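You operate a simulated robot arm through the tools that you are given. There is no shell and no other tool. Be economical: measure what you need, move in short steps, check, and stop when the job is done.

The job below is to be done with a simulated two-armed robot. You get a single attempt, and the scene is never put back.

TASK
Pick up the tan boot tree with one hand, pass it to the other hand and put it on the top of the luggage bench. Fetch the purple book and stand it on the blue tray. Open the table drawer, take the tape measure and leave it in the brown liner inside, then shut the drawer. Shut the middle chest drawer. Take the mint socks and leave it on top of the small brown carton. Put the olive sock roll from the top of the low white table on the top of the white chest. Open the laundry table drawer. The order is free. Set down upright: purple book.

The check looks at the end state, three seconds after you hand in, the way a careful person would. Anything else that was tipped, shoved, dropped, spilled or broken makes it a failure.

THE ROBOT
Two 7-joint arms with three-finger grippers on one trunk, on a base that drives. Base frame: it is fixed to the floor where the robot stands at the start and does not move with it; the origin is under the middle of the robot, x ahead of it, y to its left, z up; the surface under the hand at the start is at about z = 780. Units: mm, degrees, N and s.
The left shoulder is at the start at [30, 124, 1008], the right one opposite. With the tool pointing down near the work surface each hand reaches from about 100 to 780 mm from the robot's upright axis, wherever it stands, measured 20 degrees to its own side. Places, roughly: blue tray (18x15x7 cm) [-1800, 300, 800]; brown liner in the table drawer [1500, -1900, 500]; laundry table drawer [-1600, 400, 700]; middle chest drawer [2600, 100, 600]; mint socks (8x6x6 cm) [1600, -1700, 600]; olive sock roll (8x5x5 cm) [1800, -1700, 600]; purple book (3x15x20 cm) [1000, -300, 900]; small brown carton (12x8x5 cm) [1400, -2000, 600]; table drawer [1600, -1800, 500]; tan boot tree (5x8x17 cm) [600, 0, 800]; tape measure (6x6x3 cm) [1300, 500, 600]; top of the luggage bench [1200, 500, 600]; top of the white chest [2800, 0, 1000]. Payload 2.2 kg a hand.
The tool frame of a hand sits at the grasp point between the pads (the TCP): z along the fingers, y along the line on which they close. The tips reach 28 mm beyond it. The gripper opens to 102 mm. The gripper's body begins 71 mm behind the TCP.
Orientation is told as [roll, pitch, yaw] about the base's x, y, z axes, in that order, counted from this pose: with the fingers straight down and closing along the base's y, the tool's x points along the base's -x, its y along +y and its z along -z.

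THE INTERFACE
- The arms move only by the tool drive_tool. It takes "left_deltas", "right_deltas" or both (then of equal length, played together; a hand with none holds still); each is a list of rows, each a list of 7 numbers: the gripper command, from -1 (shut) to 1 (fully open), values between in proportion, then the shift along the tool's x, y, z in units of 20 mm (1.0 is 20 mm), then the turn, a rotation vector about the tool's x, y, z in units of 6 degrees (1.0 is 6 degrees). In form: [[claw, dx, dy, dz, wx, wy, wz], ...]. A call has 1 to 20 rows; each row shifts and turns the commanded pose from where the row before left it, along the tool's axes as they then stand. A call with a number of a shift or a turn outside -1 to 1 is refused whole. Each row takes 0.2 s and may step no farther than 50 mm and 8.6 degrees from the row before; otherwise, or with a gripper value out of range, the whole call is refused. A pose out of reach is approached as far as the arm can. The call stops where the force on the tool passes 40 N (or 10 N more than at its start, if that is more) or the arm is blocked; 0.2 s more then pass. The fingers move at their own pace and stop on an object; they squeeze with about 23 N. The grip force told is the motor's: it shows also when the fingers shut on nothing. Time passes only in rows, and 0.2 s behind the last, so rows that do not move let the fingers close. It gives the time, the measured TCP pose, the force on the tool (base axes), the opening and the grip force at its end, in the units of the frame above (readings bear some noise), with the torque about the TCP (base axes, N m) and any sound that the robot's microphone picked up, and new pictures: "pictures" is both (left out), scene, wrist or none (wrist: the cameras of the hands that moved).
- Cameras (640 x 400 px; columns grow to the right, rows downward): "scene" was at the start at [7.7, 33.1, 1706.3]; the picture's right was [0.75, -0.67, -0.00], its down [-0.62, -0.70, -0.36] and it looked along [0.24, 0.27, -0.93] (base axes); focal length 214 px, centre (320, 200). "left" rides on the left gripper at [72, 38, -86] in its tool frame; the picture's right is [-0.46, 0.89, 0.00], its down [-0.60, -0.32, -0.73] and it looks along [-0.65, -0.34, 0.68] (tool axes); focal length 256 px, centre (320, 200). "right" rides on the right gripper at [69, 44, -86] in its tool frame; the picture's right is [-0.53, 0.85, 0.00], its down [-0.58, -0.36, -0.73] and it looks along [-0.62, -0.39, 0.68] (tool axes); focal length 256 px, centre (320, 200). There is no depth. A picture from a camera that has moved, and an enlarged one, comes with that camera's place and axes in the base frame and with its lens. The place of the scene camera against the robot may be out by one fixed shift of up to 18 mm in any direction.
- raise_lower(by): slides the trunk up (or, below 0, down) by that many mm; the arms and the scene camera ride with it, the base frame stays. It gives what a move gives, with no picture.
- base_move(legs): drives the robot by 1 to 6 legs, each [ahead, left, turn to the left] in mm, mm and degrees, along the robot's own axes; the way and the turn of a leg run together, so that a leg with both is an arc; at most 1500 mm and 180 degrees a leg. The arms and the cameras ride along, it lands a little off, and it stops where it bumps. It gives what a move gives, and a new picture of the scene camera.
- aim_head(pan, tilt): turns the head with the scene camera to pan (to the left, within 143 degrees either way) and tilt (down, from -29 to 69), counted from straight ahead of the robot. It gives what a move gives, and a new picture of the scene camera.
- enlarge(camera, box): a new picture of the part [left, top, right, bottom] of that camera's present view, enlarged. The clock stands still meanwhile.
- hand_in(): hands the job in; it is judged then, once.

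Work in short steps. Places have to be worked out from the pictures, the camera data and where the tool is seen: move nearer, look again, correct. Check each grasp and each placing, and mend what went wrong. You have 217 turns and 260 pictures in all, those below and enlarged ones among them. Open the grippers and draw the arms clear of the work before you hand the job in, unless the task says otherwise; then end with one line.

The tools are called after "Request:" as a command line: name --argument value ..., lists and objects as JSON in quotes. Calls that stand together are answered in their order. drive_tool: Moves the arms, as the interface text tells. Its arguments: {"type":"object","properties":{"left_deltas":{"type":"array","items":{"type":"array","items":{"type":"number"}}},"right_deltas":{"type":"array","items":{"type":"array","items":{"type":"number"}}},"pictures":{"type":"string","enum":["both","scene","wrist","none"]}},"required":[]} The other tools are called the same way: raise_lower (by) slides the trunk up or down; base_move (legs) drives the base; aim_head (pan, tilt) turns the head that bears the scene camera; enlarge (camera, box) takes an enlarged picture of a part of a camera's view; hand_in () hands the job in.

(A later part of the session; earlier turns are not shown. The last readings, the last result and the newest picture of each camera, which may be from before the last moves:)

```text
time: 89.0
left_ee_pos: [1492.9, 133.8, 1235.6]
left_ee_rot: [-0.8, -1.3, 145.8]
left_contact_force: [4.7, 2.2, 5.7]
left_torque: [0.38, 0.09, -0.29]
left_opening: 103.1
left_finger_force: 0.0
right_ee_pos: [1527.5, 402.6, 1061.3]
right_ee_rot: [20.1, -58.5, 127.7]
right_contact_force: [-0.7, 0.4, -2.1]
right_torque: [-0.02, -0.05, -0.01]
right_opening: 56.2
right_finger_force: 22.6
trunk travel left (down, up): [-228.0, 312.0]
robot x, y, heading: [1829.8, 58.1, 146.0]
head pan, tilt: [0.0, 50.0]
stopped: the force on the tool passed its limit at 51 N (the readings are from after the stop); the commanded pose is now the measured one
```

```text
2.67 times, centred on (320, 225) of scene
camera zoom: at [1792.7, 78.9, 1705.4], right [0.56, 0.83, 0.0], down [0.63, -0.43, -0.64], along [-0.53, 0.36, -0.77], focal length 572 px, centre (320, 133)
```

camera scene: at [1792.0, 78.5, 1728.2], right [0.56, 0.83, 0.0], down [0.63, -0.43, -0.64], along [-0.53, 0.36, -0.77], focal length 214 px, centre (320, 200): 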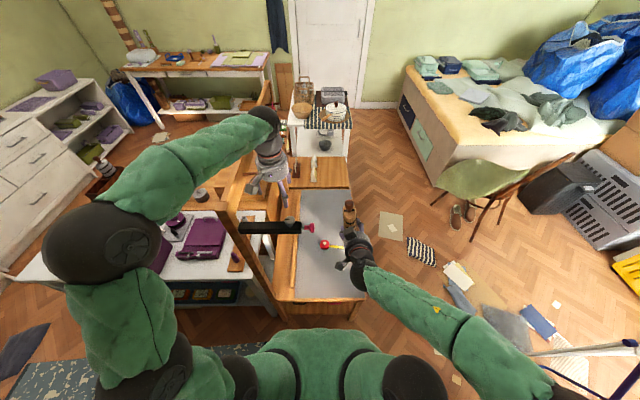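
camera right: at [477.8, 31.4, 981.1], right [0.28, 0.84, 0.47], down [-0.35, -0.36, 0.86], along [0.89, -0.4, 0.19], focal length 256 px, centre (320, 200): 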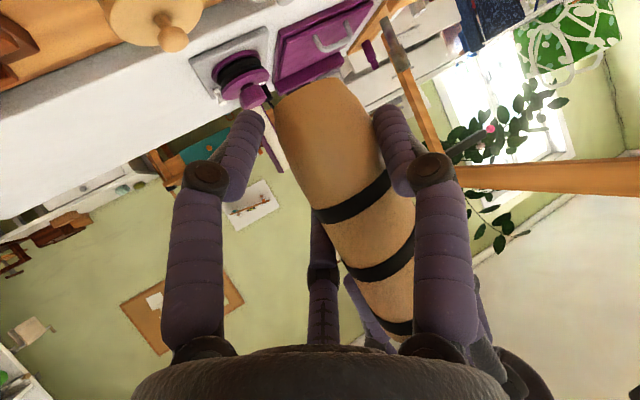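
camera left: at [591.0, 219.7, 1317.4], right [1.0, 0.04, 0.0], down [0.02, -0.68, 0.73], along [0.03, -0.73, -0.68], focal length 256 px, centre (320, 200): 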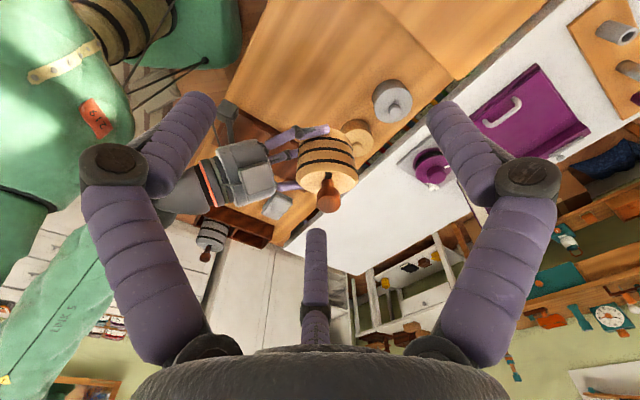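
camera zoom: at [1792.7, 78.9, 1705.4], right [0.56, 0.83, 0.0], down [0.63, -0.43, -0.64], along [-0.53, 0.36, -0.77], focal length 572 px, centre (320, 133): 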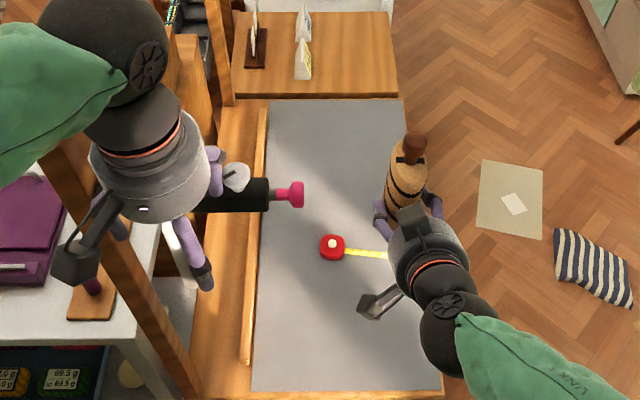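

The left hand touched the frame's top while descending. I raise the left hand 280 mm straight up so it stays above the frame when the trunk lowers.

Request:
drive_tool --left_deltas '[[1, 0, 0, -1, 0, 0, 0], [1, 0, 0, -1, 0, 0, 0], [1, 0, 0, -1, 0, 0, 0], [1, 0, 0, -1, 0, 0, 0], [1, 0, 0, -1, 0, 0, 0], [1, 0, 0, -1, 0, 0, 0], [1, 0, 0, -1, 0, 0, 0], [1, 0, 0, -1, 0, 0, 0], [1, 0, 0, -1, 0, 0, 0], [1, 0, 0, -1, 0, 0, 0], [1, 0, 0, -1, 0, 0, 0], [1, 0, 0, -1, 0, 0, 0], [1, 0.5, -0.8, -1, 0, 0, 0], [1, 0.5, -0.8, -1, 0, 0, 0]]' --pictures "scene"

```text
time: 92.0
left_ee_pos: [1528.2, 150.5, 1466.0]
left_ee_rot: [-0.8, -1.3, 145.9]
left_contact_force: [-0.3, 0.3, 0.5]
left_torque: [-0.02, -0.01, -0.01]
left_opening: 101.9
left_finger_force: 0.1
left hand out of reach, approached as far as the arm can: row 12, 13, 14
right_ee_pos: [1526.9, 404.5, 1062.6]
right_ee_rot: [20.2, -58.7, 127.7]
right_contact_force: [-1.0, 0.8, -1.5]
right_torque: [-0.01, 0.0, 0.01]
right_opening: 56.1
right_finger_force: 23.2
trunk travel left (down, up): [-228.0, 312.0]
robot x, y, heading: [1831.9, 60.1, 145.9]
head pan, tilt: [0.0, 50.0]
camera scene: at [1792.1, 79.2, 1705.7], right [0.56, 0.83, 0.0], down [0.63, -0.43, -0.64], along [-0.53, 0.36, -0.77], focal length 214 px, centre (320, 200)
```

scene: 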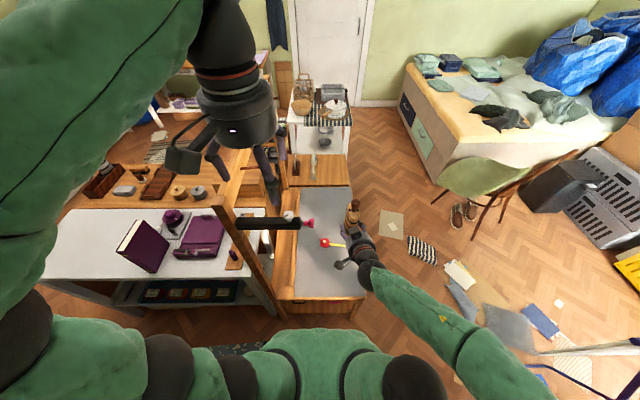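

Draw the left hand another 100 mm back toward me and to the right, clear of the frame altogether, before lowering.

Request:
drive_tool --left_deltas '[[1, 0.9, -0.6, 0, 0, 0, 0], [1, 0.9, -0.6, 0, 0, 0, 0], [1, 0.9, -0.6, 0.2, 0, 0, 0], [1, 0.9, -0.6, 0.2, 0, 0, 0], [1, 0.9, -0.6, 0.2, 0, 0, 0], [1, 0.9, -0.6, 0.2, 0, 0, 0]]' --pictures "none"

Request:
raise_lower --by -225

Request:
enlarge --camera "scene" --box '[200, 150, 440, 300]'

```text
time: 93.4
left_ee_pos: [1660.1, 149.3, 1446.8]
left_ee_rot: [-0.8, -1.2, 145.9]
left_contact_force: [0.1, -0.6, -0.6]
left_torque: [-0.01, 0.01, 0.01]
left_opening: 101.9
left_finger_force: 0.0
right_ee_pos: [1528.0, 403.3, 1063.1]
right_ee_rot: [20.2, -58.5, 127.8]
right_contact_force: [0.3, 0.8, -2.5]
right_torque: [0.0, -0.03, -0.03]
right_opening: 56.5
right_finger_force: 22.7
trunk travel left (down, up): [-228.0, 312.0]
robot x, y, heading: [1828.9, 58.5, 146.1]
head pan, tilt: [0.0, 50.0]
```

```text
time: 95.7
left_ee_pos: [1659.8, 149.2, 1222.5]
left_ee_rot: [-0.7, -1.4, 145.8]
left_contact_force: [0.5, -1.2, 0.2]
left_torque: [0.01, 0.0, -0.02]
left_opening: 102.3
left_finger_force: 0.1
right_ee_pos: [1526.6, 403.5, 837.9]
right_ee_rot: [20.2, -58.6, 127.7]
right_contact_force: [-0.1, 0.2, -1.1]
right_torque: [0.01, -0.02, 0.0]
right_opening: 56.1
right_finger_force: 23.4
trunk travel left (down, up): [-3.0, 537.0]
robot x, y, heading: [1829.6, 59.9, 145.8]
head pan, tilt: [0.0, 50.0]
```

```text
2.67 times, centred on (320, 225) of scene
camera zoom: at [1792.2, 78.5, 1480.9], right [0.56, 0.83, 0.0], down [0.63, -0.43, -0.64], along [-0.53, 0.36, -0.77], focal length 572 px, centre (320, 133)
```

zoom: 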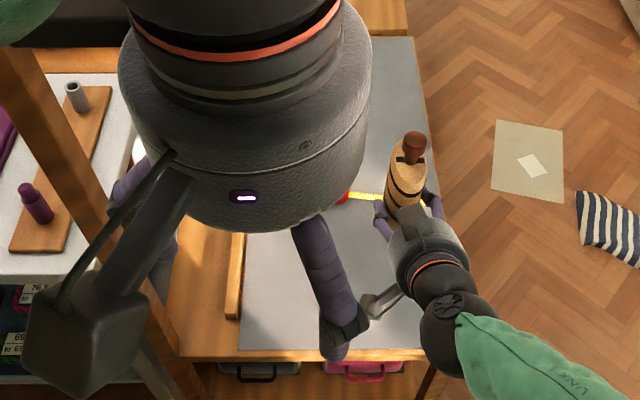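

The tree now stands plumb in the picture. Lower it straight down 165 mm with the right arm.

Request:
drive_tool --right_deltas '[[-1, 0.853, -0.174, 0.492, 0, 0, 0], [-1, 0.853, -0.174, 0.492, 0, 0, 0], [-1, 0.853, -0.174, 0.492, 0, 0, 0], [-1, 0.853, -0.174, 0.492, 0, 0, 0], [-1, 0.853, -0.174, 0.492, 0, 0, 0], [-1, 0.853, -0.174, 0.492, 0, 0, 0], [-1, 0.853, -0.174, 0.492, 0, 0, 0], [-1, 0.853, -0.174, 0.492, 0, 0, 0]]' --pictures "wrist"

Request:
enlarge --camera "scene" --box '[280, 170, 440, 270]'

```text
time: 97.5
left_ee_pos: [1658.9, 149.5, 1220.4]
left_ee_rot: [-0.7, -1.1, 145.8]
left_contact_force: [-0.3, -0.2, 0.8]
left_torque: [0.02, -0.02, 0.0]
left_opening: 102.0
left_finger_force: 0.1
right_ee_pos: [1515.8, 384.5, 685.8]
right_ee_rot: [19.7, -58.6, 127.9]
right_contact_force: [-0.3, 0.5, -1.2]
right_torque: [-0.04, -0.02, 0.01]
right_opening: 56.2
right_finger_force: 23.2
right hand out of reach, approached as far as the arm can: row 6, 7, 8
trunk travel left (down, up): [-3.0, 537.0]
robot x, y, heading: [1831.9, 61.2, 146.2]
head pan, tilt: [0.0, 50.0]
camera right: at [1578.2, 285.7, 678.1], right [-0.65, -0.46, 0.6], down [0.58, 0.22, 0.79], along [-0.49, 0.86, 0.12], focal length 256 px, centre (320, 200)
```

right: 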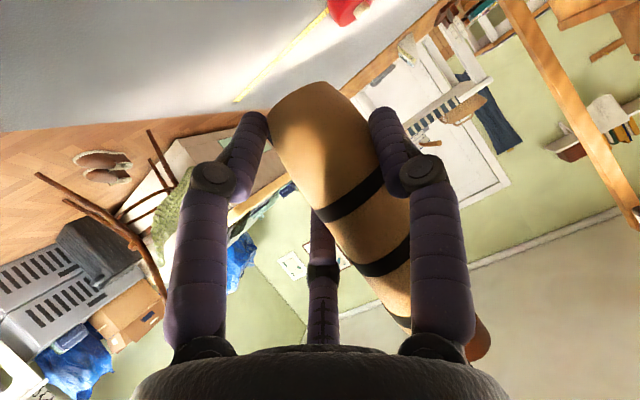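

```text
4.00 times, centred on (360, 220) of scene
camera zoom: at [1792.0, 78.5, 1480.7], right [0.56, 0.83, 0.0], down [0.63, -0.43, -0.64], along [-0.53, 0.36, -0.77], focal length 858 px, centre (160, 120)
```

zoom: 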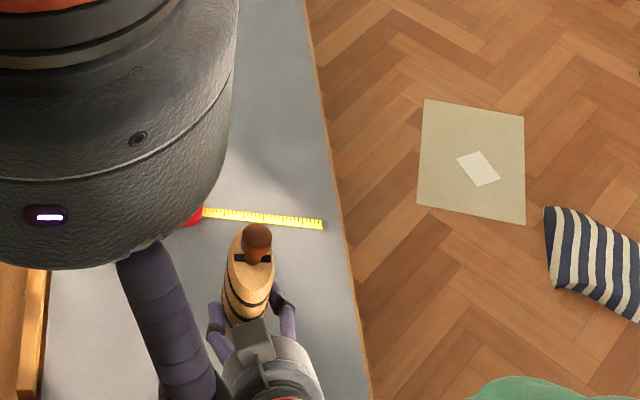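

The arm cannot fold any lower here. I back the base 80 mm and extend the arm forward, which gives it room to go lower.

Request:
base_move --legs '[[-80, 0, 0]]'

Request:
drive_tool --right_deltas '[[-1, -0.5, 0, 0.866, 0, 0, 0], [-1, -0.5, 0, 0.866, 0, 0, 0], [-1, -0.5, 0, 0.866, 0, 0, 0], [-1, -0.5, 0, 0.866, 0, 0, 0], [-1, -0.5, 0, 0.866, 0, 0, 0], [-1, 0.4, -0.087, 0.25, 0, 0, 0], [-1, 0.4, -0.087, 0.25, 0, 0, 0]]' --pictures "none"

Request:
enlarge --camera "scene" --box '[280, 150, 440, 250]'

```text
time: 98.6
left_ee_pos: [1729.7, 102.3, 1223.5]
left_ee_rot: [-0.5, -1.2, 146.0]
left_contact_force: [0.5, -0.7, -0.9]
left_torque: [-0.02, 0.02, -0.01]
left_opening: 102.1
left_finger_force: 0.0
right_ee_pos: [1584.8, 338.5, 686.9]
right_ee_rot: [19.7, -58.6, 127.9]
right_contact_force: [0.6, -0.7, -1.7]
right_torque: [-0.02, 0.0, 0.03]
right_opening: 56.2
right_finger_force: 23.1
trunk travel left (down, up): [-3.0, 537.0]
robot x, y, heading: [1899.3, 13.7, 145.8]
head pan, tilt: [0.0, 50.0]
camera scene: at [1861.0, 31.9, 1480.8], right [0.56, 0.83, 0.0], down [0.63, -0.43, -0.64], along [-0.53, 0.36, -0.77], focal length 214 px, centre (320, 200)
```

scene: 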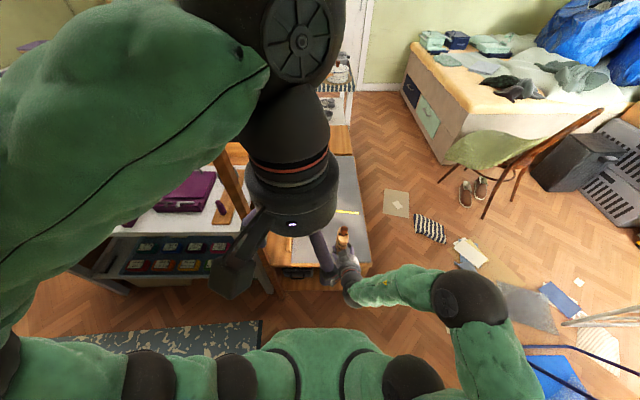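

```text
time: 100.2
left_ee_pos: [1727.9, 103.0, 1222.4]
left_ee_rot: [-0.6, -1.1, 146.1]
left_contact_force: [0.5, 0.1, 0.6]
left_torque: [-0.03, -0.01, -0.02]
left_opening: 102.1
left_finger_force: 0.1
right_ee_pos: [1498.9, 393.3, 670.3]
right_ee_rot: [19.1, -58.2, 128.0]
right_contact_force: [0.8, 0.1, -1.1]
right_torque: [0.01, -0.03, -0.01]
right_opening: 56.1
right_finger_force: 23.3
right hand out of reach, approached as far as the arm can: row 7
trunk travel left (down, up): [-3.0, 537.0]
robot x, y, heading: [1898.1, 12.5, 146.1]
head pan, tilt: [0.0, 50.0]
```

```text
4.00 times, centred on (360, 200) of scene
camera zoom: at [1859.9, 32.6, 1480.7], right [0.56, 0.83, 0.0], down [0.64, -0.43, -0.64], along [-0.53, 0.36, -0.77], focal length 858 px, centre (160, 200)
```

zoom: 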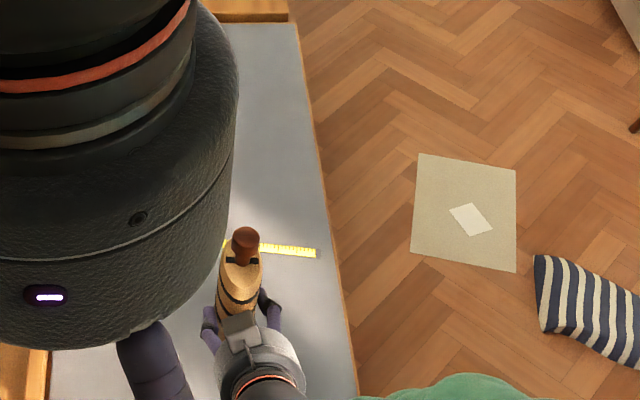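

Still limited at z≈670 by the wrist. More outreach helps: I swing the arm to the right, then shift the base back and left, keeping clear of the drawer behind me.

Request:
drive_tool --right_deltas '[[-1, -0.853, 0.174, -0.492, 0, 0, 0], [-1, -0.853, 0.174, -0.492, 0, 0, 0], [-1, -0.15, -0.985, -0.087, 0, 0, 0], [-1, -0.15, -0.985, -0.087, 0, 0, 0], [-1, -0.15, -0.985, -0.087, 0, 0, 0], [-1, -0.15, -0.985, -0.087, 0, 0, 0], [-1, -0.15, -0.985, -0.087, 0, 0, 0], [-1, -0.15, -0.985, -0.087, 0, 0, 0], [-1, -0.15, -0.985, -0.087, 0, 0, 0]]' --pictures "none"

Request:
base_move --legs '[[-120, 190, 0]]'

```text
time: 102.2
left_ee_pos: [1728.6, 103.0, 1222.2]
left_ee_rot: [-0.7, -1.3, 145.9]
left_contact_force: [-1.1, 0.1, 0.5]
left_torque: [0.02, 0.0, 0.01]
left_opening: 102.1
left_finger_force: 0.1
right_ee_pos: [1527.2, 449.4, 762.0]
right_ee_rot: [18.9, -58.2, 128.1]
right_contact_force: [0.5, 0.6, -3.1]
right_torque: [-0.02, -0.04, 0.02]
right_opening: 56.3
right_finger_force: 23.2
right hand out of reach, approached as far as the arm can: row 4, 5, 6, 7, 8, 9
trunk travel left (down, up): [-3.0, 537.0]
robot x, y, heading: [1896.4, 14.7, 146.1]
head pan, tilt: [0.0, 50.0]
```

```text
time: 103.9
left_ee_pos: [1721.1, -124.9, 1221.6]
left_ee_rot: [-0.8, -1.3, 145.9]
left_contact_force: [-0.3, -0.7, 0.2]
left_torque: [0.06, -0.04, -0.02]
left_opening: 102.0
left_finger_force: 0.1
right_ee_pos: [1518.5, 223.3, 763.7]
right_ee_rot: [18.9, -58.2, 128.0]
right_contact_force: [-0.1, -0.7, -2.2]
right_torque: [-0.02, -0.03, -0.01]
right_opening: 56.3
right_finger_force: 23.1
trunk travel left (down, up): [-3.0, 537.0]
robot x, y, heading: [1891.7, -211.3, 146.1]
head pan, tilt: [0.0, 50.0]
camera scene: at [1853.0, -194.2, 1480.8], right [0.56, 0.83, 0.0], down [0.64, -0.43, -0.64], along [-0.53, 0.36, -0.77], focal length 214 px, centre (320, 200)
```

scene: 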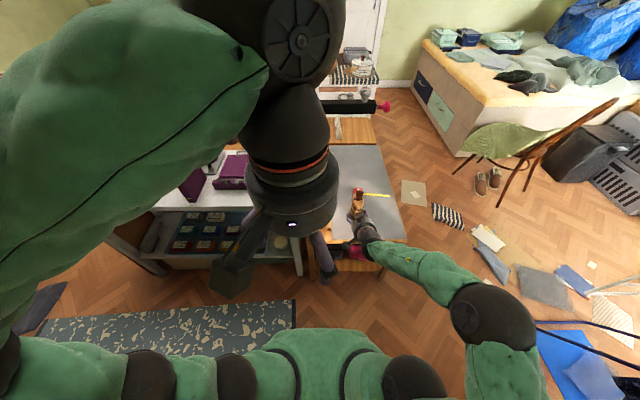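

Now extend the arm forward 150 mm from here, then test lowering.

Request:
drive_tool --right_deltas '[[-1, -0.5, 0, 0.866, 0, 0, 0], [-1, -0.5, 0, 0.866, 0, 0, 0], [-1, -0.5, 0, 0.866, 0, 0, 0], [-1, -0.5, 0, 0.866, 0, 0, 0], [-1, -0.5, 0, 0.866, 0, 0, 0], [-1, -0.5, 0, 0.866, 0, 0, 0], [-1, -0.5, 0, 0.866, 0, 0, 0], [-1, 0.853, -0.174, 0.492, 0, 0, 0], [-1, 0.853, -0.174, 0.492, 0, 0, 0]]' --pictures "none"

```text
time: 105.9
left_ee_pos: [1720.4, -122.8, 1221.5]
left_ee_rot: [-0.7, -1.2, 146.1]
left_contact_force: [-0.4, 0.1, 0.4]
left_torque: [0.03, -0.01, -0.01]
left_opening: 101.8
left_finger_force: 0.1
right_ee_pos: [1405.6, 304.7, 720.8]
right_ee_rot: [18.8, -58.2, 128.0]
right_contact_force: [0.1, 0.0, -1.2]
right_torque: [-0.02, -0.05, -0.02]
right_opening: 56.2
right_finger_force: 23.0
trunk travel left (down, up): [-3.0, 537.0]
robot x, y, heading: [1893.7, -208.9, 146.0]
head pan, tilt: [0.0, 50.0]
```

That works. The tree is over n≈946, d≈1050, clear of tape and rail. Lower further, stopping short.

Request:
drive_tool --right_deltas '[[-1, 0.853, -0.174, 0.492, 0, 0, 0], [-1, 0.853, -0.174, 0.492, 0, 0, 0], [-1, 0.853, -0.174, 0.492, 0, 0, 0], [-1, 0.4, -0.087, 0.25, 0, 0, 0]]' --pictures "wrist"

Request:
enlarge --camera "scene" --box '[280, 130, 440, 230]'

```text
time: 106.9
left_ee_pos: [1720.1, -123.2, 1221.6]
left_ee_rot: [-0.7, -1.3, 146.0]
left_contact_force: [0.7, -0.4, -0.1]
left_torque: [-0.04, 0.01, 0.01]
left_opening: 102.3
left_finger_force: 0.1
right_ee_pos: [1392.1, 295.4, 661.8]
right_ee_rot: [18.1, -58.0, 128.3]
right_contact_force: [-0.3, 0.3, -1.9]
right_torque: [-0.03, -0.05, -0.03]
right_opening: 56.2
right_finger_force: 23.0
right hand out of reach, approached as far as the arm can: row 2, 3, 4
trunk travel left (down, up): [-3.0, 537.0]
robot x, y, heading: [1892.6, -209.3, 145.9]
head pan, tilt: [0.0, 50.0]
camera right: at [1452.5, 196.1, 654.7], right [-0.67, -0.45, 0.59], down [0.57, 0.21, 0.8], along [-0.48, 0.87, 0.12], focal length 256 px, centre (320, 200)
```

right: 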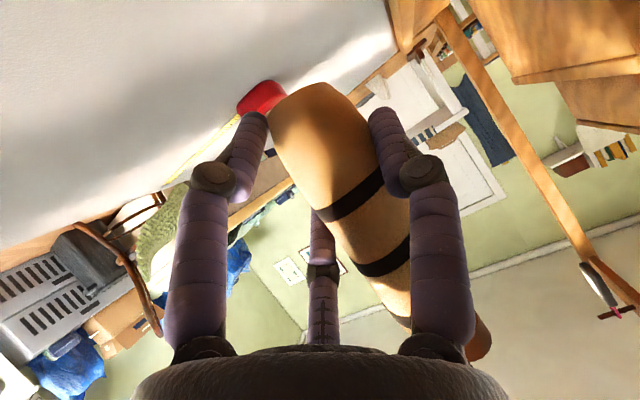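

```text
4.00 times, centred on (360, 180) of scene
camera zoom: at [1852.8, -193.2, 1480.7], right [0.56, 0.83, 0.0], down [0.64, -0.43, -0.64], along [-0.53, 0.36, -0.77], focal length 858 px, centre (160, 280)
```

zoom: 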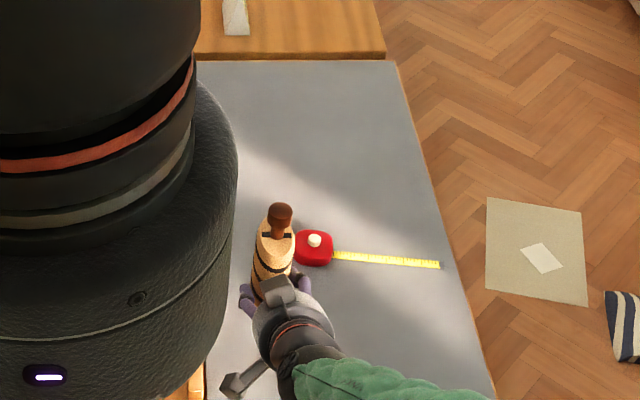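

The wrist seems to be at its limit because the hand points straight ahead while the forearm comes in from the right. I raise a little and yaw the hand 36° to the left about the vertical, then try lowering again.

Request:
drive_tool --right_deltas '[[-1, -0.853, 0.174, -0.492, 0, 0, 0], [-1, -0.853, 0.174, -0.492, 0, 0, 0], [-1, 0, 0, 0, -0.853, 0.174, -0.492], [-1, 0, 0, 0, -0.853, 0.174, -0.492], [-1, 0, 0, 0, -0.853, 0.174, -0.492], [-1, 0, 0, 0, -0.853, 0.174, -0.492], [-1, 0, 0, 0, -0.853, 0.174, -0.492], [-1, 0, 0, 0, -0.853, 0.174, -0.492], [-1, 0.853, -0.174, 0.492, 0, 0, 0], [-1, 0.853, -0.174, 0.492, 0, 0, 0], [-1, 0.4, -0.087, 0.25, 0, 0, 0], [-1, 0.4, -0.087, 0.25, 0, 0, 0]]' --pictures "wrist"

Request:
enlarge --camera "scene" --box '[280, 130, 440, 230]'

```text
time: 109.5
left_ee_pos: [1720.4, -123.6, 1221.4]
left_ee_rot: [-0.6, -1.3, 146.0]
left_contact_force: [-0.5, 0.2, 0.8]
left_torque: [-0.02, 0.01, -0.03]
left_opening: 102.1
left_finger_force: 0.0
right_ee_pos: [1354.4, 303.9, 641.3]
right_ee_rot: [17.4, -54.7, 154.8]
right_contact_force: [0.0, -0.2, -1.7]
right_torque: [0.02, -0.06, 0.02]
right_opening: 56.2
right_finger_force: 23.4
right hand out of reach, approached as far as the arm can: row 3, 4, 5, 6
trunk travel left (down, up): [-3.0, 537.0]
robot x, y, heading: [1894.3, -210.4, 146.1]
head pan, tilt: [0.0, 50.0]
camera right: at [1455.3, 241.3, 639.9], right [-0.44, -0.69, 0.58], down [0.37, 0.45, 0.81], along [-0.82, 0.57, 0.06], focal length 256 px, centre (320, 200)
```

right: 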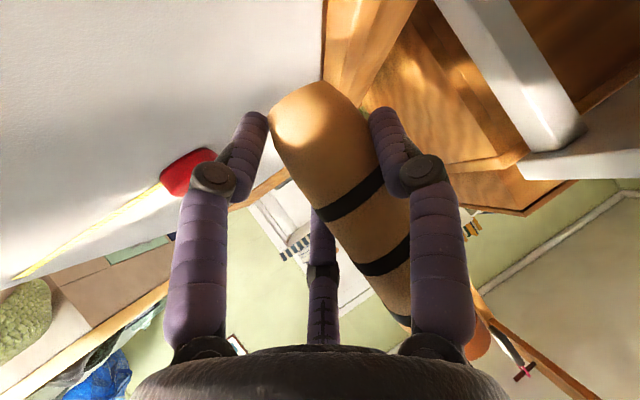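

```text
4.00 times, centred on (360, 180) of scene
camera zoom: at [1852.8, -193.2, 1480.7], right [0.56, 0.83, 0.0], down [0.64, -0.43, -0.64], along [-0.53, 0.36, -0.77], focal length 858 px, centre (160, 280)
```

zoom: 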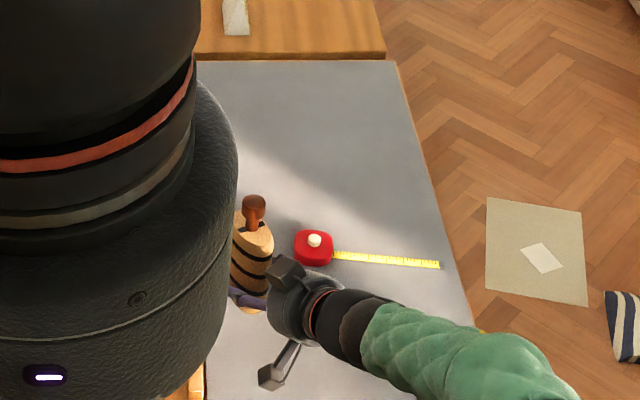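

That helped: z 641 reached. I shift 40 mm away from the side rail, correct the 4° pitch lost, and go on down gently.

Request:
drive_tool --right_deltas '[[-1, 0.1, -0.9, -0.43, 0, -0.3, 0], [-1, 0.1, -0.9, -0.43, 0, -0.3, 0], [-1, 0.41, -0.087, 0.27, 0, 0, 0], [-1, 0.41, -0.087, 0.27, 0, 0, 0], [-1, 0, 0, 0, 0, 0, 0]]' --pictures "none"

Request:
enlarge --camera "scene" --box '[310, 150, 406, 210]'

```text
time: 110.7
left_ee_pos: [1719.8, -123.0, 1222.1]
left_ee_rot: [-0.6, -1.3, 146.0]
left_contact_force: [0.4, -0.6, 0.7]
left_torque: [-0.01, -0.01, -0.02]
left_opening: 102.4
left_finger_force: 0.1
right_ee_pos: [1376.7, 338.5, 620.9]
right_ee_rot: [19.0, -58.1, 152.8]
right_contact_force: [0.0, -0.1, -1.8]
right_torque: [-0.01, -0.01, 0.04]
right_opening: 56.2
right_finger_force: 23.4
trunk travel left (down, up): [-3.0, 537.0]
robot x, y, heading: [1891.1, -211.3, 145.7]
head pan, tilt: [0.0, 50.0]
```

```text
6.67 times, centred on (358, 180) of scene
camera zoom: at [1853.0, -193.2, 1480.8], right [0.56, 0.83, 0.0], down [0.63, -0.43, -0.64], along [-0.53, 0.36, -0.77], focal length 1430 px, centre (67, 333)
```

zoom: 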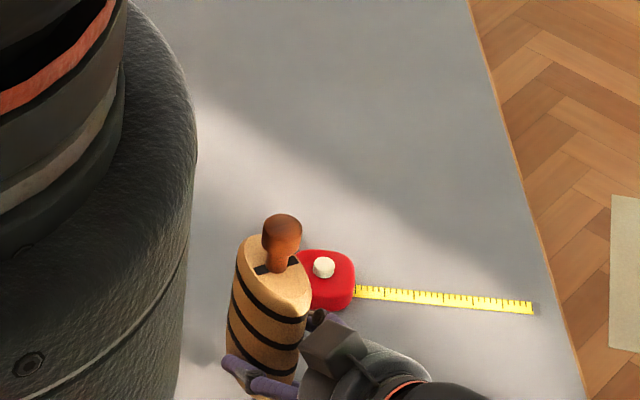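

Plumb within ~2°. Continue down in small steps until the bench takes the weight.

Request:
drive_tool --right_deltas '[[-1, 0.42, -0.086, 0.25, 0, 0, 0], [-1, 0.42, -0.086, 0.25, 0, 0, 0], [-1, 0, 0, 0, 0, 0, 0]]' --pictures "wrist"

```text
time: 111.5
left_ee_pos: [1720.6, -122.8, 1221.6]
left_ee_rot: [-0.7, -1.3, 146.1]
left_contact_force: [0.5, 0.1, -0.8]
left_torque: [0.05, -0.01, 0.03]
left_opening: 101.9
left_finger_force: 0.0
right_ee_pos: [1377.5, 339.4, 601.2]
right_ee_rot: [19.1, -58.1, 152.8]
right_contact_force: [0.0, 0.1, -2.2]
right_torque: [-0.01, -0.03, -0.04]
right_opening: 55.9
right_finger_force: 22.7
trunk travel left (down, up): [-3.0, 537.0]
robot x, y, heading: [1892.7, -210.5, 146.0]
head pan, tilt: [0.0, 50.0]
camera right: at [1475.4, 274.8, 593.1], right [-0.41, -0.69, 0.6], down [0.43, 0.44, 0.79], along [-0.81, 0.58, 0.12], focal length 256 px, centre (320, 200)
```

right: 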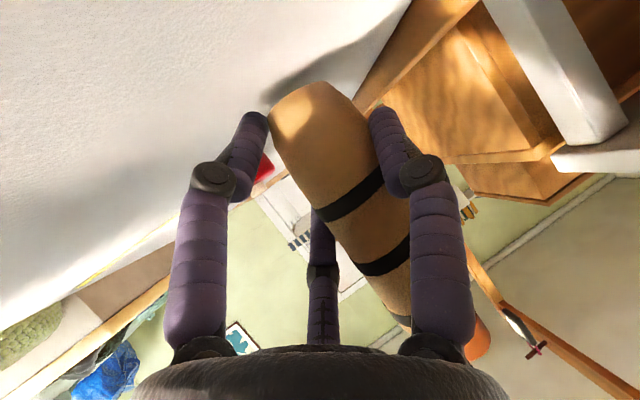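

Close to the bench now (shadow meets the base). Step on down by small amounts.

Request:
drive_tool --right_deltas '[[-1, 0.21, -0.043, 0.125, 0, 0, 0], [-1, 0.21, -0.043, 0.125, 0, 0, 0], [-1, 0, 0, 0, 0, 0, 0]]' --pictures "none"

Request:
drive_tool --right_deltas '[[-1, 0.21, -0.043, 0.125, 0, 0, 0], [-1, 0.21, -0.043, 0.125, 0, 0, 0], [-1, 0, 0, 0, 0, 0, 0]]' --pictures "wrist"

```text
time: 112.3
left_ee_pos: [1722.3, -125.3, 1221.8]
left_ee_rot: [-0.8, -1.5, 146.0]
left_contact_force: [-0.1, -0.5, 0.5]
left_torque: [0.01, 0.0, -0.04]
left_opening: 101.9
left_finger_force: 0.1
right_ee_pos: [1376.0, 338.9, 597.7]
right_ee_rot: [18.9, -58.9, 152.9]
right_contact_force: [4.7, -4.5, 28.5]
right_torque: [0.12, -0.19, -0.17]
right_opening: 56.2
right_finger_force: 23.4
trunk travel left (down, up): [-3.0, 537.0]
robot x, y, heading: [1891.9, -211.3, 146.0]
head pan, tilt: [0.0, 50.0]
```

```text
time: 112.6
left_ee_pos: [1721.2, -123.3, 1221.6]
left_ee_rot: [-0.7, -1.3, 146.0]
left_contact_force: [-0.3, -0.2, 0.3]
left_torque: [-0.03, 0.0, -0.04]
left_opening: 102.1
left_finger_force: 0.0
right_ee_pos: [1374.0, 343.8, 598.3]
right_ee_rot: [18.8, -59.1, 152.9]
right_contact_force: [-2.9, 1.1, 7.8]
right_torque: [0.16, 0.13, 0.12]
right_opening: 56.0
right_finger_force: 23.6
trunk travel left (down, up): [-3.0, 537.0]
robot x, y, heading: [1890.7, -215.2, 146.2]
head pan, tilt: [0.0, 50.0]
stopped in row 1 (right hand): the force on the tool passed its limit at 43 N (the readings are from after the stop); the commanded pose is now the measured one
camera right: at [1471.6, 279.2, 587.6], right [-0.4, -0.69, 0.6], down [0.44, 0.43, 0.79], along [-0.8, 0.58, 0.13], focal length 256 px, centre (320, 200)
```

right: 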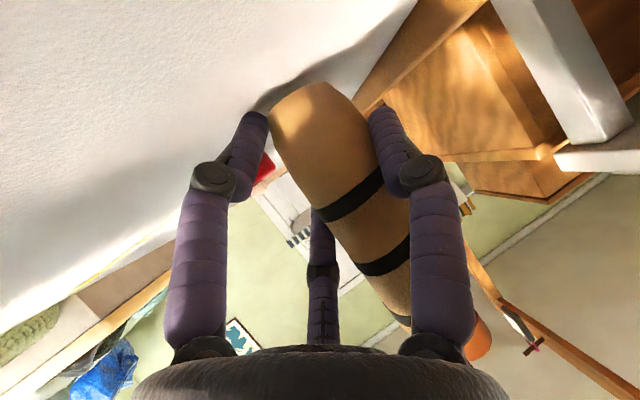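

The tree's base is on the bench. Open the right hand slowly.

Request:
drive_tool --right_deltas '[[0.2, 0, 0, 0, 0, 0, 0], [0.3, 0, 0, 0, 0, 0, 0], [0.45, 0, 0, 0, 0, 0, 0], [0.7, 0, 0, 0, 0, 0, 0], [1, 0, 0, 0, 0, 0, 0], [1, 0, 0, 0, 0, 0, 0]]' --pictures "wrist"

Request:
enlarge --camera "scene" --box '[310, 150, 406, 210]'

```text
time: 114.0
left_ee_pos: [1721.0, -122.4, 1222.1]
left_ee_rot: [-0.7, -1.3, 146.0]
left_contact_force: [0.6, -0.2, 0.6]
left_torque: [0.0, -0.01, 0.0]
left_opening: 102.0
left_finger_force: 0.0
right_ee_pos: [1375.1, 341.4, 594.9]
right_ee_rot: [19.0, -58.7, 152.8]
right_contact_force: [-2.4, 0.9, 3.2]
right_torque: [0.04, 0.07, 0.05]
right_opening: 100.9
right_finger_force: 0.1
trunk travel left (down, up): [-3.0, 537.0]
robot x, y, heading: [1891.9, -211.8, 145.9]
head pan, tilt: [0.0, 50.0]
camera right: at [1473.1, 277.3, 585.0], right [-0.4, -0.69, 0.6], down [0.43, 0.43, 0.79], along [-0.81, 0.58, 0.13], focal length 256 px, centre (320, 200)
```

right: 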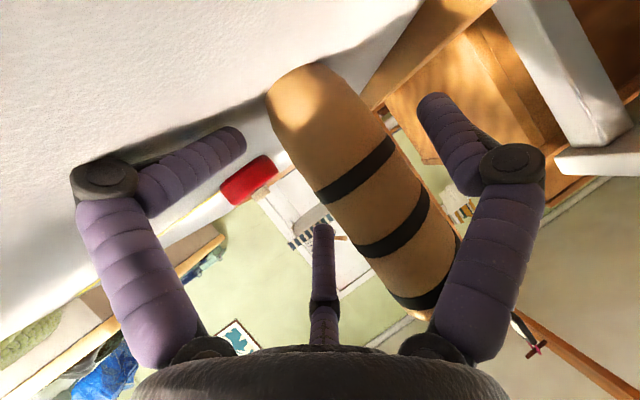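

```text
6.67 times, centred on (358, 180) of scene
camera zoom: at [1853.2, -193.6, 1480.8], right [0.56, 0.83, 0.0], down [0.63, -0.43, -0.64], along [-0.53, 0.36, -0.77], focal length 1430 px, centre (67, 333)
```

zoom: 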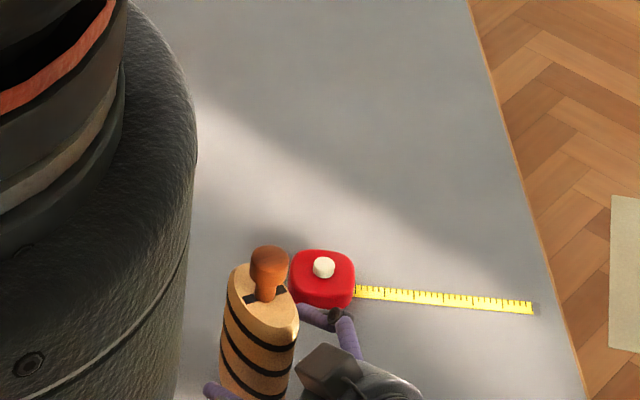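

The tree stands free. I centre the hand a little and withdraw along the finger axis.

Request:
drive_tool --right_deltas '[[1, 0, 0.3, -0.1, 0, 0, 0], [1, 0, 0.1, -0.4, 0, 0, 0], [1, 0, 0, -0.6, 0, 0, 0], [1, 0, 0, -0.8, 0, 0, 0], [1, 0, 0, -1, 0, 0, 0], [1, 0, 0, -1, 0, 0, 0], [1, 0, 0, -1, 0, 0, 0], [1, -0.3, 0, -0.9, 0, 0, 0], [1, -0.5, 0, -0.8, 0, 0, 0], [1, -0.8, 0, -0.5, 0, 0, 0], [1, -0.8, 0, -0.5, 0, 0, 0]]' --pictures "wrist"

Request:
enlarge --camera "scene" --box '[300, 130, 428, 210]'

```text
time: 116.4
left_ee_pos: [1721.0, -123.7, 1222.1]
left_ee_rot: [-0.8, -1.3, 146.1]
left_contact_force: [0.2, -0.5, 0.2]
left_torque: [0.05, 0.01, -0.01]
left_opening: 102.2
left_finger_force: 0.0
right_ee_pos: [1485.5, 332.6, 710.9]
right_ee_rot: [19.0, -58.7, 152.8]
right_contact_force: [-0.5, 0.4, -0.5]
right_torque: [0.03, -0.01, -0.04]
right_opening: 102.1
right_finger_force: 0.0
trunk travel left (down, up): [-3.0, 537.0]
robot x, y, heading: [1893.1, -210.9, 146.1]
head pan, tilt: [0.0, 50.0]
camera right: at [1582.7, 269.3, 702.0], right [-0.4, -0.69, 0.6], down [0.43, 0.43, 0.79], along [-0.81, 0.58, 0.13], focal length 256 px, centre (320, 200)
```

right: 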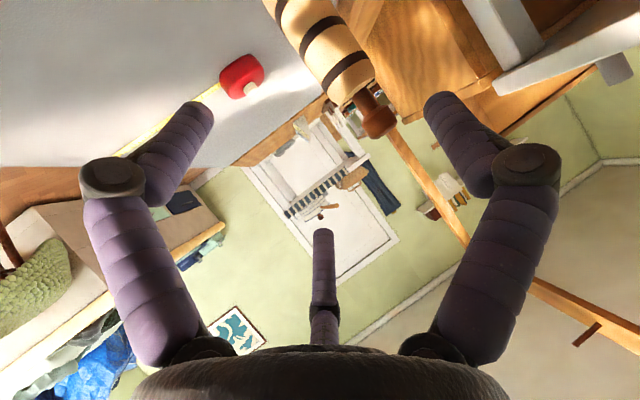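

```text
5.00 times, centred on (364, 170) of scene
camera zoom: at [1853.2, -193.5, 1480.8], right [0.56, 0.83, 0.0], down [0.63, -0.43, -0.64], along [-0.53, 0.36, -0.77], focal length 1072 px, centre (100, 350)
```

zoom: 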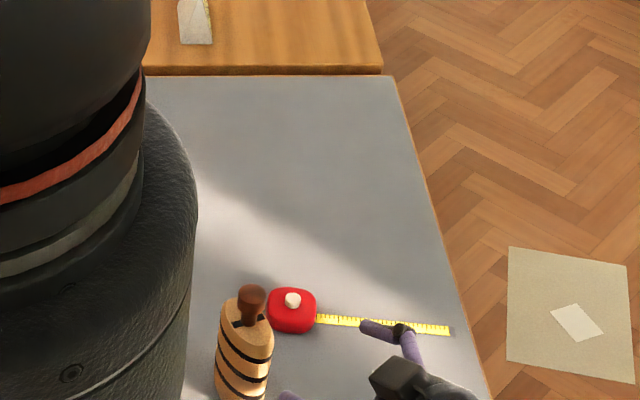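

The tree stands upright on the bench. Next the tape: I tilt the right hand to fingers-down and turn it so that its camera will be away from the tree, then drive closer.

Request:
drive_tool --right_deltas '[[1, 0, 0, 0, 0.194, 0.981, 0], [1, 0, 0, 0, 0.194, 0.981, 0], [1, 0, 0, 0, 0.194, 0.981, 0], [1, 0, 0, 0, 0.194, 0.981, 0], [1, 0, 0, 0, 0.194, 0.981, 0], [1, 0, 0, 0, 0.194, 0.981, 0], [1, 0, 0, 0, 0.194, 0.981, 0], [1, 0, 0, 0, 0.194, 0.981, 0], [1, 0, 0, 0, 0.194, 0.981, 0], [1, 0, 0, 0, 0.214, 0.981, 0], [1, 0, 0, -0.5, 0, 0, 0], [1, 0, 0, -0.5, 0, 0, 0]]' --pictures "none"

Request:
drive_tool --right_deltas '[[1, 0, 0, 0, 0, 0, -1], [1, 0, 0, 0, 0, 0, -1], [1, 0, 0, 0, 0, 0, -1], [1, 0, 0, 0, 0, 0, -1], [1, 0, 0, 0, 0, 0, -1], [1, 0, 0, 0, 0, 0, -1], [1, 0, 0, 0, 0, 0, -1], [1, 0, 0, 0, 0, 0, -1], [1, 0, 0, 0, 0, 0, -1], [1, 0, 0, 0, 0, 0, -1], [1, 0, 0, 0, 0, 0, -1], [1, 0, 0, 0, 0, 0, -1], [1, 0, 0, 0, 0, 0, -1], [1, 0, 0, 0, 0, 0, -1], [1, 0, 0, 0, 0, 0, -1], [1, 0, 0, 0, 0, 0, -1], [1, 0, 0, 0, 0, 0, -0.8]]' --pictures "none"

```text
time: 119.0
left_ee_pos: [1721.9, -123.3, 1221.6]
left_ee_rot: [-0.7, -1.3, 146.0]
left_contact_force: [0.2, 0.9, 0.8]
left_torque: [0.0, 0.0, 0.03]
left_opening: 102.0
left_finger_force: 0.0
right_ee_pos: [1488.4, 332.4, 728.7]
right_ee_rot: [7.3, -34.6, 161.5]
right_contact_force: [0.4, 0.3, -0.9]
right_torque: [-0.03, -0.01, -0.02]
right_opening: 102.0
right_finger_force: 0.1
right hand out of reach, approached as far as the arm can: row 5, 6, 7, 8, 9, 10
trunk travel left (down, up): [-3.0, 537.0]
robot x, y, heading: [1889.4, -213.5, 146.0]
head pan, tilt: [0.0, 50.0]
```

```text
time: 122.6
left_ee_pos: [1720.7, -123.2, 1221.8]
left_ee_rot: [-0.7, -1.3, 146.0]
left_contact_force: [-0.6, 0.1, 0.6]
left_torque: [-0.04, -0.03, 0.01]
left_opening: 102.3
left_finger_force: 0.0
right_ee_pos: [1487.6, 332.1, 729.2]
right_ee_rot: [-35.4, 0.3, -95.3]
right_contact_force: [-0.7, 0.2, 0.2]
right_torque: [-0.01, -0.04, 0.0]
right_opening: 102.0
right_finger_force: 0.1
trunk travel left (down, up): [-3.0, 537.0]
robot x, y, heading: [1891.5, -209.8, 146.1]
head pan, tilt: [0.0, 50.0]
```

The tilt stuck part-way; from the new yaw I try to finish the remaining 35° tilt about tool x.

Request:
drive_tool --right_deltas '[[1, 0, 0, 0, -0.98, 0, 0], [1, 0, 0, 0, -0.98, 0, 0], [1, 0, 0, 0, -0.98, 0, 0], [1, 0, 0, 0, -0.98, 0, 0], [1, 0, 0, 0, -0.98, 0, 0], [1, 0, 0, 0, -0.98, 0, 0]]' --pictures "scene"

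```text
time: 124.0
left_ee_pos: [1721.0, -122.8, 1221.1]
left_ee_rot: [-0.6, -1.2, 146.0]
left_contact_force: [-0.6, 0.1, -0.1]
left_torque: [0.02, -0.02, -0.03]
left_opening: 102.4
left_finger_force: 0.0
right_ee_pos: [1487.3, 332.8, 729.0]
right_ee_rot: [-35.3, 0.3, -95.4]
right_contact_force: [0.8, -0.3, -0.4]
right_torque: [0.01, 0.0, 0.0]
right_opening: 102.1
right_finger_force: 0.1
right hand out of reach, approached as far as the arm can: row 1, 2, 3, 4, 5, 6
trunk travel left (down, up): [-3.0, 537.0]
robot x, y, heading: [1891.3, -209.5, 146.0]
head pan, tilt: [0.0, 50.0]
camera scene: at [1853.2, -193.4, 1480.8], right [0.56, 0.83, 0.0], down [0.63, -0.43, -0.64], along [-0.53, 0.36, -0.77], focal length 214 px, centre (320, 200)
```

scene: 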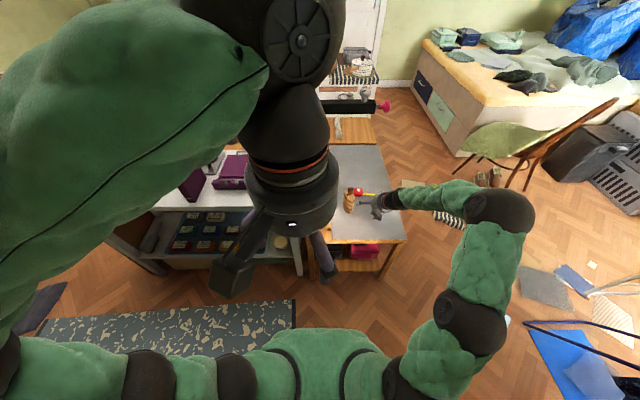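

The low elbow limits the wrist here. Raise the hand 160 mm first, then tilt to fingers-down.

Request:
drive_tool --right_deltas '[[1, 0, -0.579, -0.815, 0, 0, 0], [1, 0, -0.579, -0.815, 0, 0, 0], [1, 0, -0.579, -0.815, 0, 0, 0], [1, 0, -0.579, -0.815, 0, 0, 0], [1, 0, -0.579, -0.815, 0, 0, 0], [1, 0, -0.579, -0.815, 0, 0, 0], [1, 0, -0.579, -0.815, 0, 0, 0], [1, 0, -0.579, -0.815, 0, 0, 0], [1, 0, -0.579, -0.815, -0.98, 0, 0], [1, 0, -0.579, -0.815, -0.98, 0, 0], [1, 0, 0, 0, -0.98, 0, 0], [1, 0, 0, 0, -0.98, 0, 0], [1, 0, 0, 0, -0.98, 0, 0], [1, 0, 0, 0, -0.98, 0, 0]]' --pictures "none"

```text
time: 127.0
left_ee_pos: [1720.0, -122.6, 1221.2]
left_ee_rot: [-0.7, -1.3, 146.0]
left_contact_force: [0.2, 0.2, 0.0]
left_torque: [-0.01, 0.0, -0.03]
left_opening: 102.0
left_finger_force: 0.0
right_ee_pos: [1487.4, 330.0, 777.8]
right_ee_rot: [-35.6, 0.2, -95.4]
right_contact_force: [0.7, -0.3, -0.4]
right_torque: [-0.02, 0.03, 0.02]
right_opening: 102.1
right_finger_force: 0.0
right hand out of reach, approached as far as the arm can: row 3, 4, 5, 6, 7, 8, 9, 10, 11, 12, 13, 14
trunk travel left (down, up): [-3.0, 537.0]
robot x, y, heading: [1891.9, -211.6, 146.0]
head pan, tilt: [0.0, 50.0]
```

Stuck at a joint limit again; I undo the yaw turn, then try raising.

Request:
drive_tool --right_deltas '[[1, 0, 0, 0, 0, 0, 1], [1, 0, 0, 0, 0, 0, 1], [1, 0, 0, 0, 0, 0, 1], [1, 0, 0, 0, 0, 0, 1], [1, 0, 0, 0, 0, 0, 1], [1, 0, 0, 0, 0, 0, 1], [1, 0, 0, 0, 0, 0, 1], [1, 0, 0, 0, 0, 0, 1], [1, 0, 0, 0, 0, 0, 1], [1, 0, 0, 0, 0, 0, 1], [1, 0, 0, 0, 0, 0, 1], [1, 0, 0, 0, 0, 0, 1], [1, 0, 0, 0, 0, 0, 1], [1, 0, 0, 0, 0, 0, 1], [1, 0, 0, 0, 0, 0, 1], [1, 0, 0, 0, 0, 0, 1], [1, 0, 0, 0, 0, 0, 1]]' --pictures "none"

Request:
drive_tool --right_deltas '[[1, -0.55, 0.1, -0.8, 0, 0, 0], [1, -0.55, 0.1, -0.8, 0, 0, 0], [1, -0.55, 0.1, -0.8, 0, 0, 0], [1, -0.55, 0.1, -0.8, 0, 0, 0], [1, -0.55, 0.1, -0.8, 0, 0, 0]]' --pictures "scene"

```text
time: 130.6
left_ee_pos: [1721.1, -122.9, 1222.0]
left_ee_rot: [-0.7, -1.4, 146.0]
left_contact_force: [0.3, -0.5, -0.2]
left_torque: [0.02, -0.01, 0.02]
left_opening: 102.0
left_finger_force: 0.0
right_ee_pos: [1489.6, 330.2, 780.1]
right_ee_rot: [8.4, -34.7, 159.9]
right_contact_force: [0.1, 0.1, 0.2]
right_torque: [0.04, 0.03, 0.02]
right_opening: 102.1
right_finger_force: 0.1
trunk travel left (down, up): [-3.0, 537.0]
robot x, y, heading: [1890.1, -209.1, 145.9]
head pan, tilt: [0.0, 50.0]
```

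```text
time: 131.8
left_ee_pos: [1720.9, -123.0, 1221.9]
left_ee_rot: [-0.7, -1.3, 146.1]
left_contact_force: [-0.2, 0.3, -0.6]
left_torque: [0.05, 0.0, -0.03]
left_opening: 102.1
left_finger_force: 0.1
right_ee_pos: [1491.8, 330.0, 788.1]
right_ee_rot: [8.5, -35.0, 160.0]
right_contact_force: [0.7, 0.3, -0.1]
right_torque: [0.0, 0.0, 0.04]
right_opening: 101.9
right_finger_force: 0.1
right hand out of reach, approached as far as the arm can: row 1, 2, 3, 4, 5
trunk travel left (down, up): [-3.0, 537.0]
robot x, y, heading: [1894.8, -209.4, 146.2]
head pan, tilt: [0.0, 50.0]
camera scene: at [1853.2, -193.4, 1480.8], right [0.56, 0.83, 0.0], down [0.63, -0.43, -0.64], along [-0.53, 0.36, -0.77], focal length 214 px, centre (320, 200)
```

scene: 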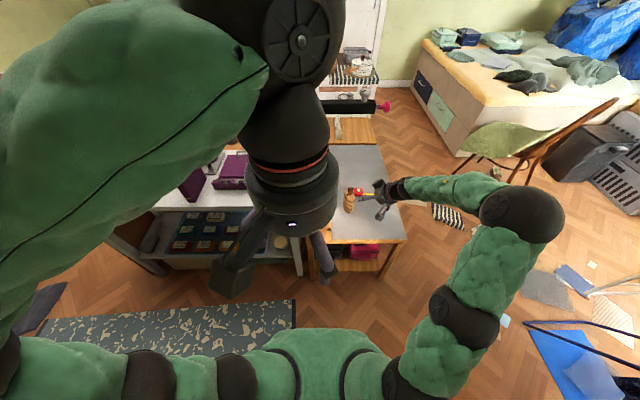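

The elbow has swung far out. Extending the hand well forward should straighten the arm; I push it forward and slightly up, above the tree.

Request:
drive_tool --right_deltas '[[1, -0.94, -0.29, 0.31, 0, 0, 0], [1, -0.94, -0.29, 0.31, 0, 0, 0], [1, -0.94, -0.29, 0.31, 0, 0, 0], [1, -0.94, -0.29, 0.31, 0, 0, 0], [1, -0.94, -0.29, 0.31, 0, 0, 0], [1, -0.94, -0.29, 0.31, 0, 0, 0], [1, -0.94, -0.29, 0.31, 0, 0, 0]]' --pictures "none"

```text
time: 133.4
left_ee_pos: [1720.9, -123.9, 1222.0]
left_ee_rot: [-0.7, -1.3, 146.0]
left_contact_force: [0.2, 0.9, -0.3]
left_torque: [0.0, 0.02, -0.03]
left_opening: 102.1
left_finger_force: 0.0
right_ee_pos: [1408.0, 377.7, 818.6]
right_ee_rot: [6.6, -43.6, 159.2]
right_contact_force: [-1.1, -0.2, 0.6]
right_torque: [-0.01, 0.02, 0.01]
right_opening: 101.8
right_finger_force: 0.1
right hand out of reach, approached as far as the arm can: row 1, 2, 3, 4
trunk travel left (down, up): [-3.0, 537.0]
robot x, y, heading: [1893.7, -211.7, 145.8]
head pan, tilt: [0.0, 50.0]
```

Progress. Continue forward and up.

Request:
drive_tool --right_deltas '[[1, -0.97, -0.15, 0.09, 0, 0, 0], [1, -0.97, -0.15, 0.09, 0, 0, 0], [1, -0.97, -0.15, 0.09, 0, 0, 0], [1, -0.97, -0.15, 0.09, 0, 0, 0], [1, -0.97, -0.15, 0.09, 0, 0, 0], [1, -0.97, -0.15, 0.09, 0, 0, 0], [1, -0.97, -0.15, 0.09, 0, 0, 0], [1, -0.97, -0.15, 0.09, 0, 0, 0]]' --pictures "scene"

```text
time: 135.2
left_ee_pos: [1721.3, -123.1, 1223.3]
left_ee_rot: [-0.7, -1.2, 146.0]
left_contact_force: [0.1, 0.2, -0.9]
left_torque: [0.03, 0.05, 0.01]
left_opening: 102.1
left_finger_force: 0.1
right_ee_pos: [1368.9, 365.7, 820.2]
right_ee_rot: [6.4, -47.8, 159.0]
right_contact_force: [-0.4, -0.5, 0.4]
right_torque: [-0.01, 0.02, -0.02]
right_opening: 102.0
right_finger_force: 0.2
right hand out of reach, approached as far as the arm can: row 2, 3, 4, 5, 6, 7, 8
trunk travel left (down, up): [-3.0, 537.0]
robot x, y, heading: [1890.0, -208.9, 146.0]
head pan, tilt: [0.0, 50.0]
camera scene: at [1853.2, -193.4, 1480.8], right [0.56, 0.83, 0.0], down [0.63, -0.43, -0.64], along [-0.53, 0.36, -0.77], focal length 214 px, centre (320, 200)
```

scene: 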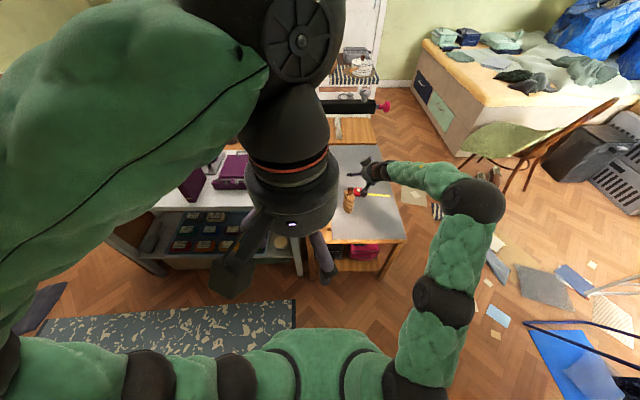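

I return the hand to the fingers-forward attitude (which this arm posture allows), then raise it; afterwards I'll tilt down from a higher place.

Request:
drive_tool --right_deltas '[[1, 0, 0, 0, 0, -1, 0], [1, 0, 0, 0, 0, -1, 0], [1, -0.9, 0.1, -0.4, 0, 0, 0], [1, -0.9, 0.1, -0.4, 0, 0, 0], [1, -0.9, 0.1, -0.4, 0, 0, 0], [1, -0.9, 0.1, -0.4, 0, 0, 0], [1, -0.9, 0.1, -0.4, 0, 0, 0], [1, -0.9, 0.1, -0.4, 0, 0, 0], [1, -0.9, 0.1, -0.4, 0, 0, 0], [1, -0.9, 0.1, -0.4, 0, 0, 0], [1, -0.9, 0.1, -0.4, 0, 0, 0], [1, -0.9, 0.1, -0.4, 0, 0, 0]]' --pictures "none"

```text
time: 137.8
left_ee_pos: [1720.2, -122.8, 1221.9]
left_ee_rot: [-0.7, -1.2, 145.9]
left_contact_force: [0.6, 0.2, 0.8]
left_torque: [0.0, -0.03, -0.02]
left_opening: 101.9
left_finger_force: 0.1
right_ee_pos: [1335.4, 377.3, 973.3]
right_ee_rot: [8.5, -55.7, 156.8]
right_contact_force: [-0.4, -1.0, 0.5]
right_torque: [0.04, -0.01, 0.02]
right_opening: 102.0
right_finger_force: 0.2
right hand out of reach, approached as far as the arm can: row 2, 10, 11, 12
trunk travel left (down, up): [-3.0, 537.0]
robot x, y, heading: [1889.9, -210.5, 146.0]
head pan, tilt: [0.0, 50.0]
```

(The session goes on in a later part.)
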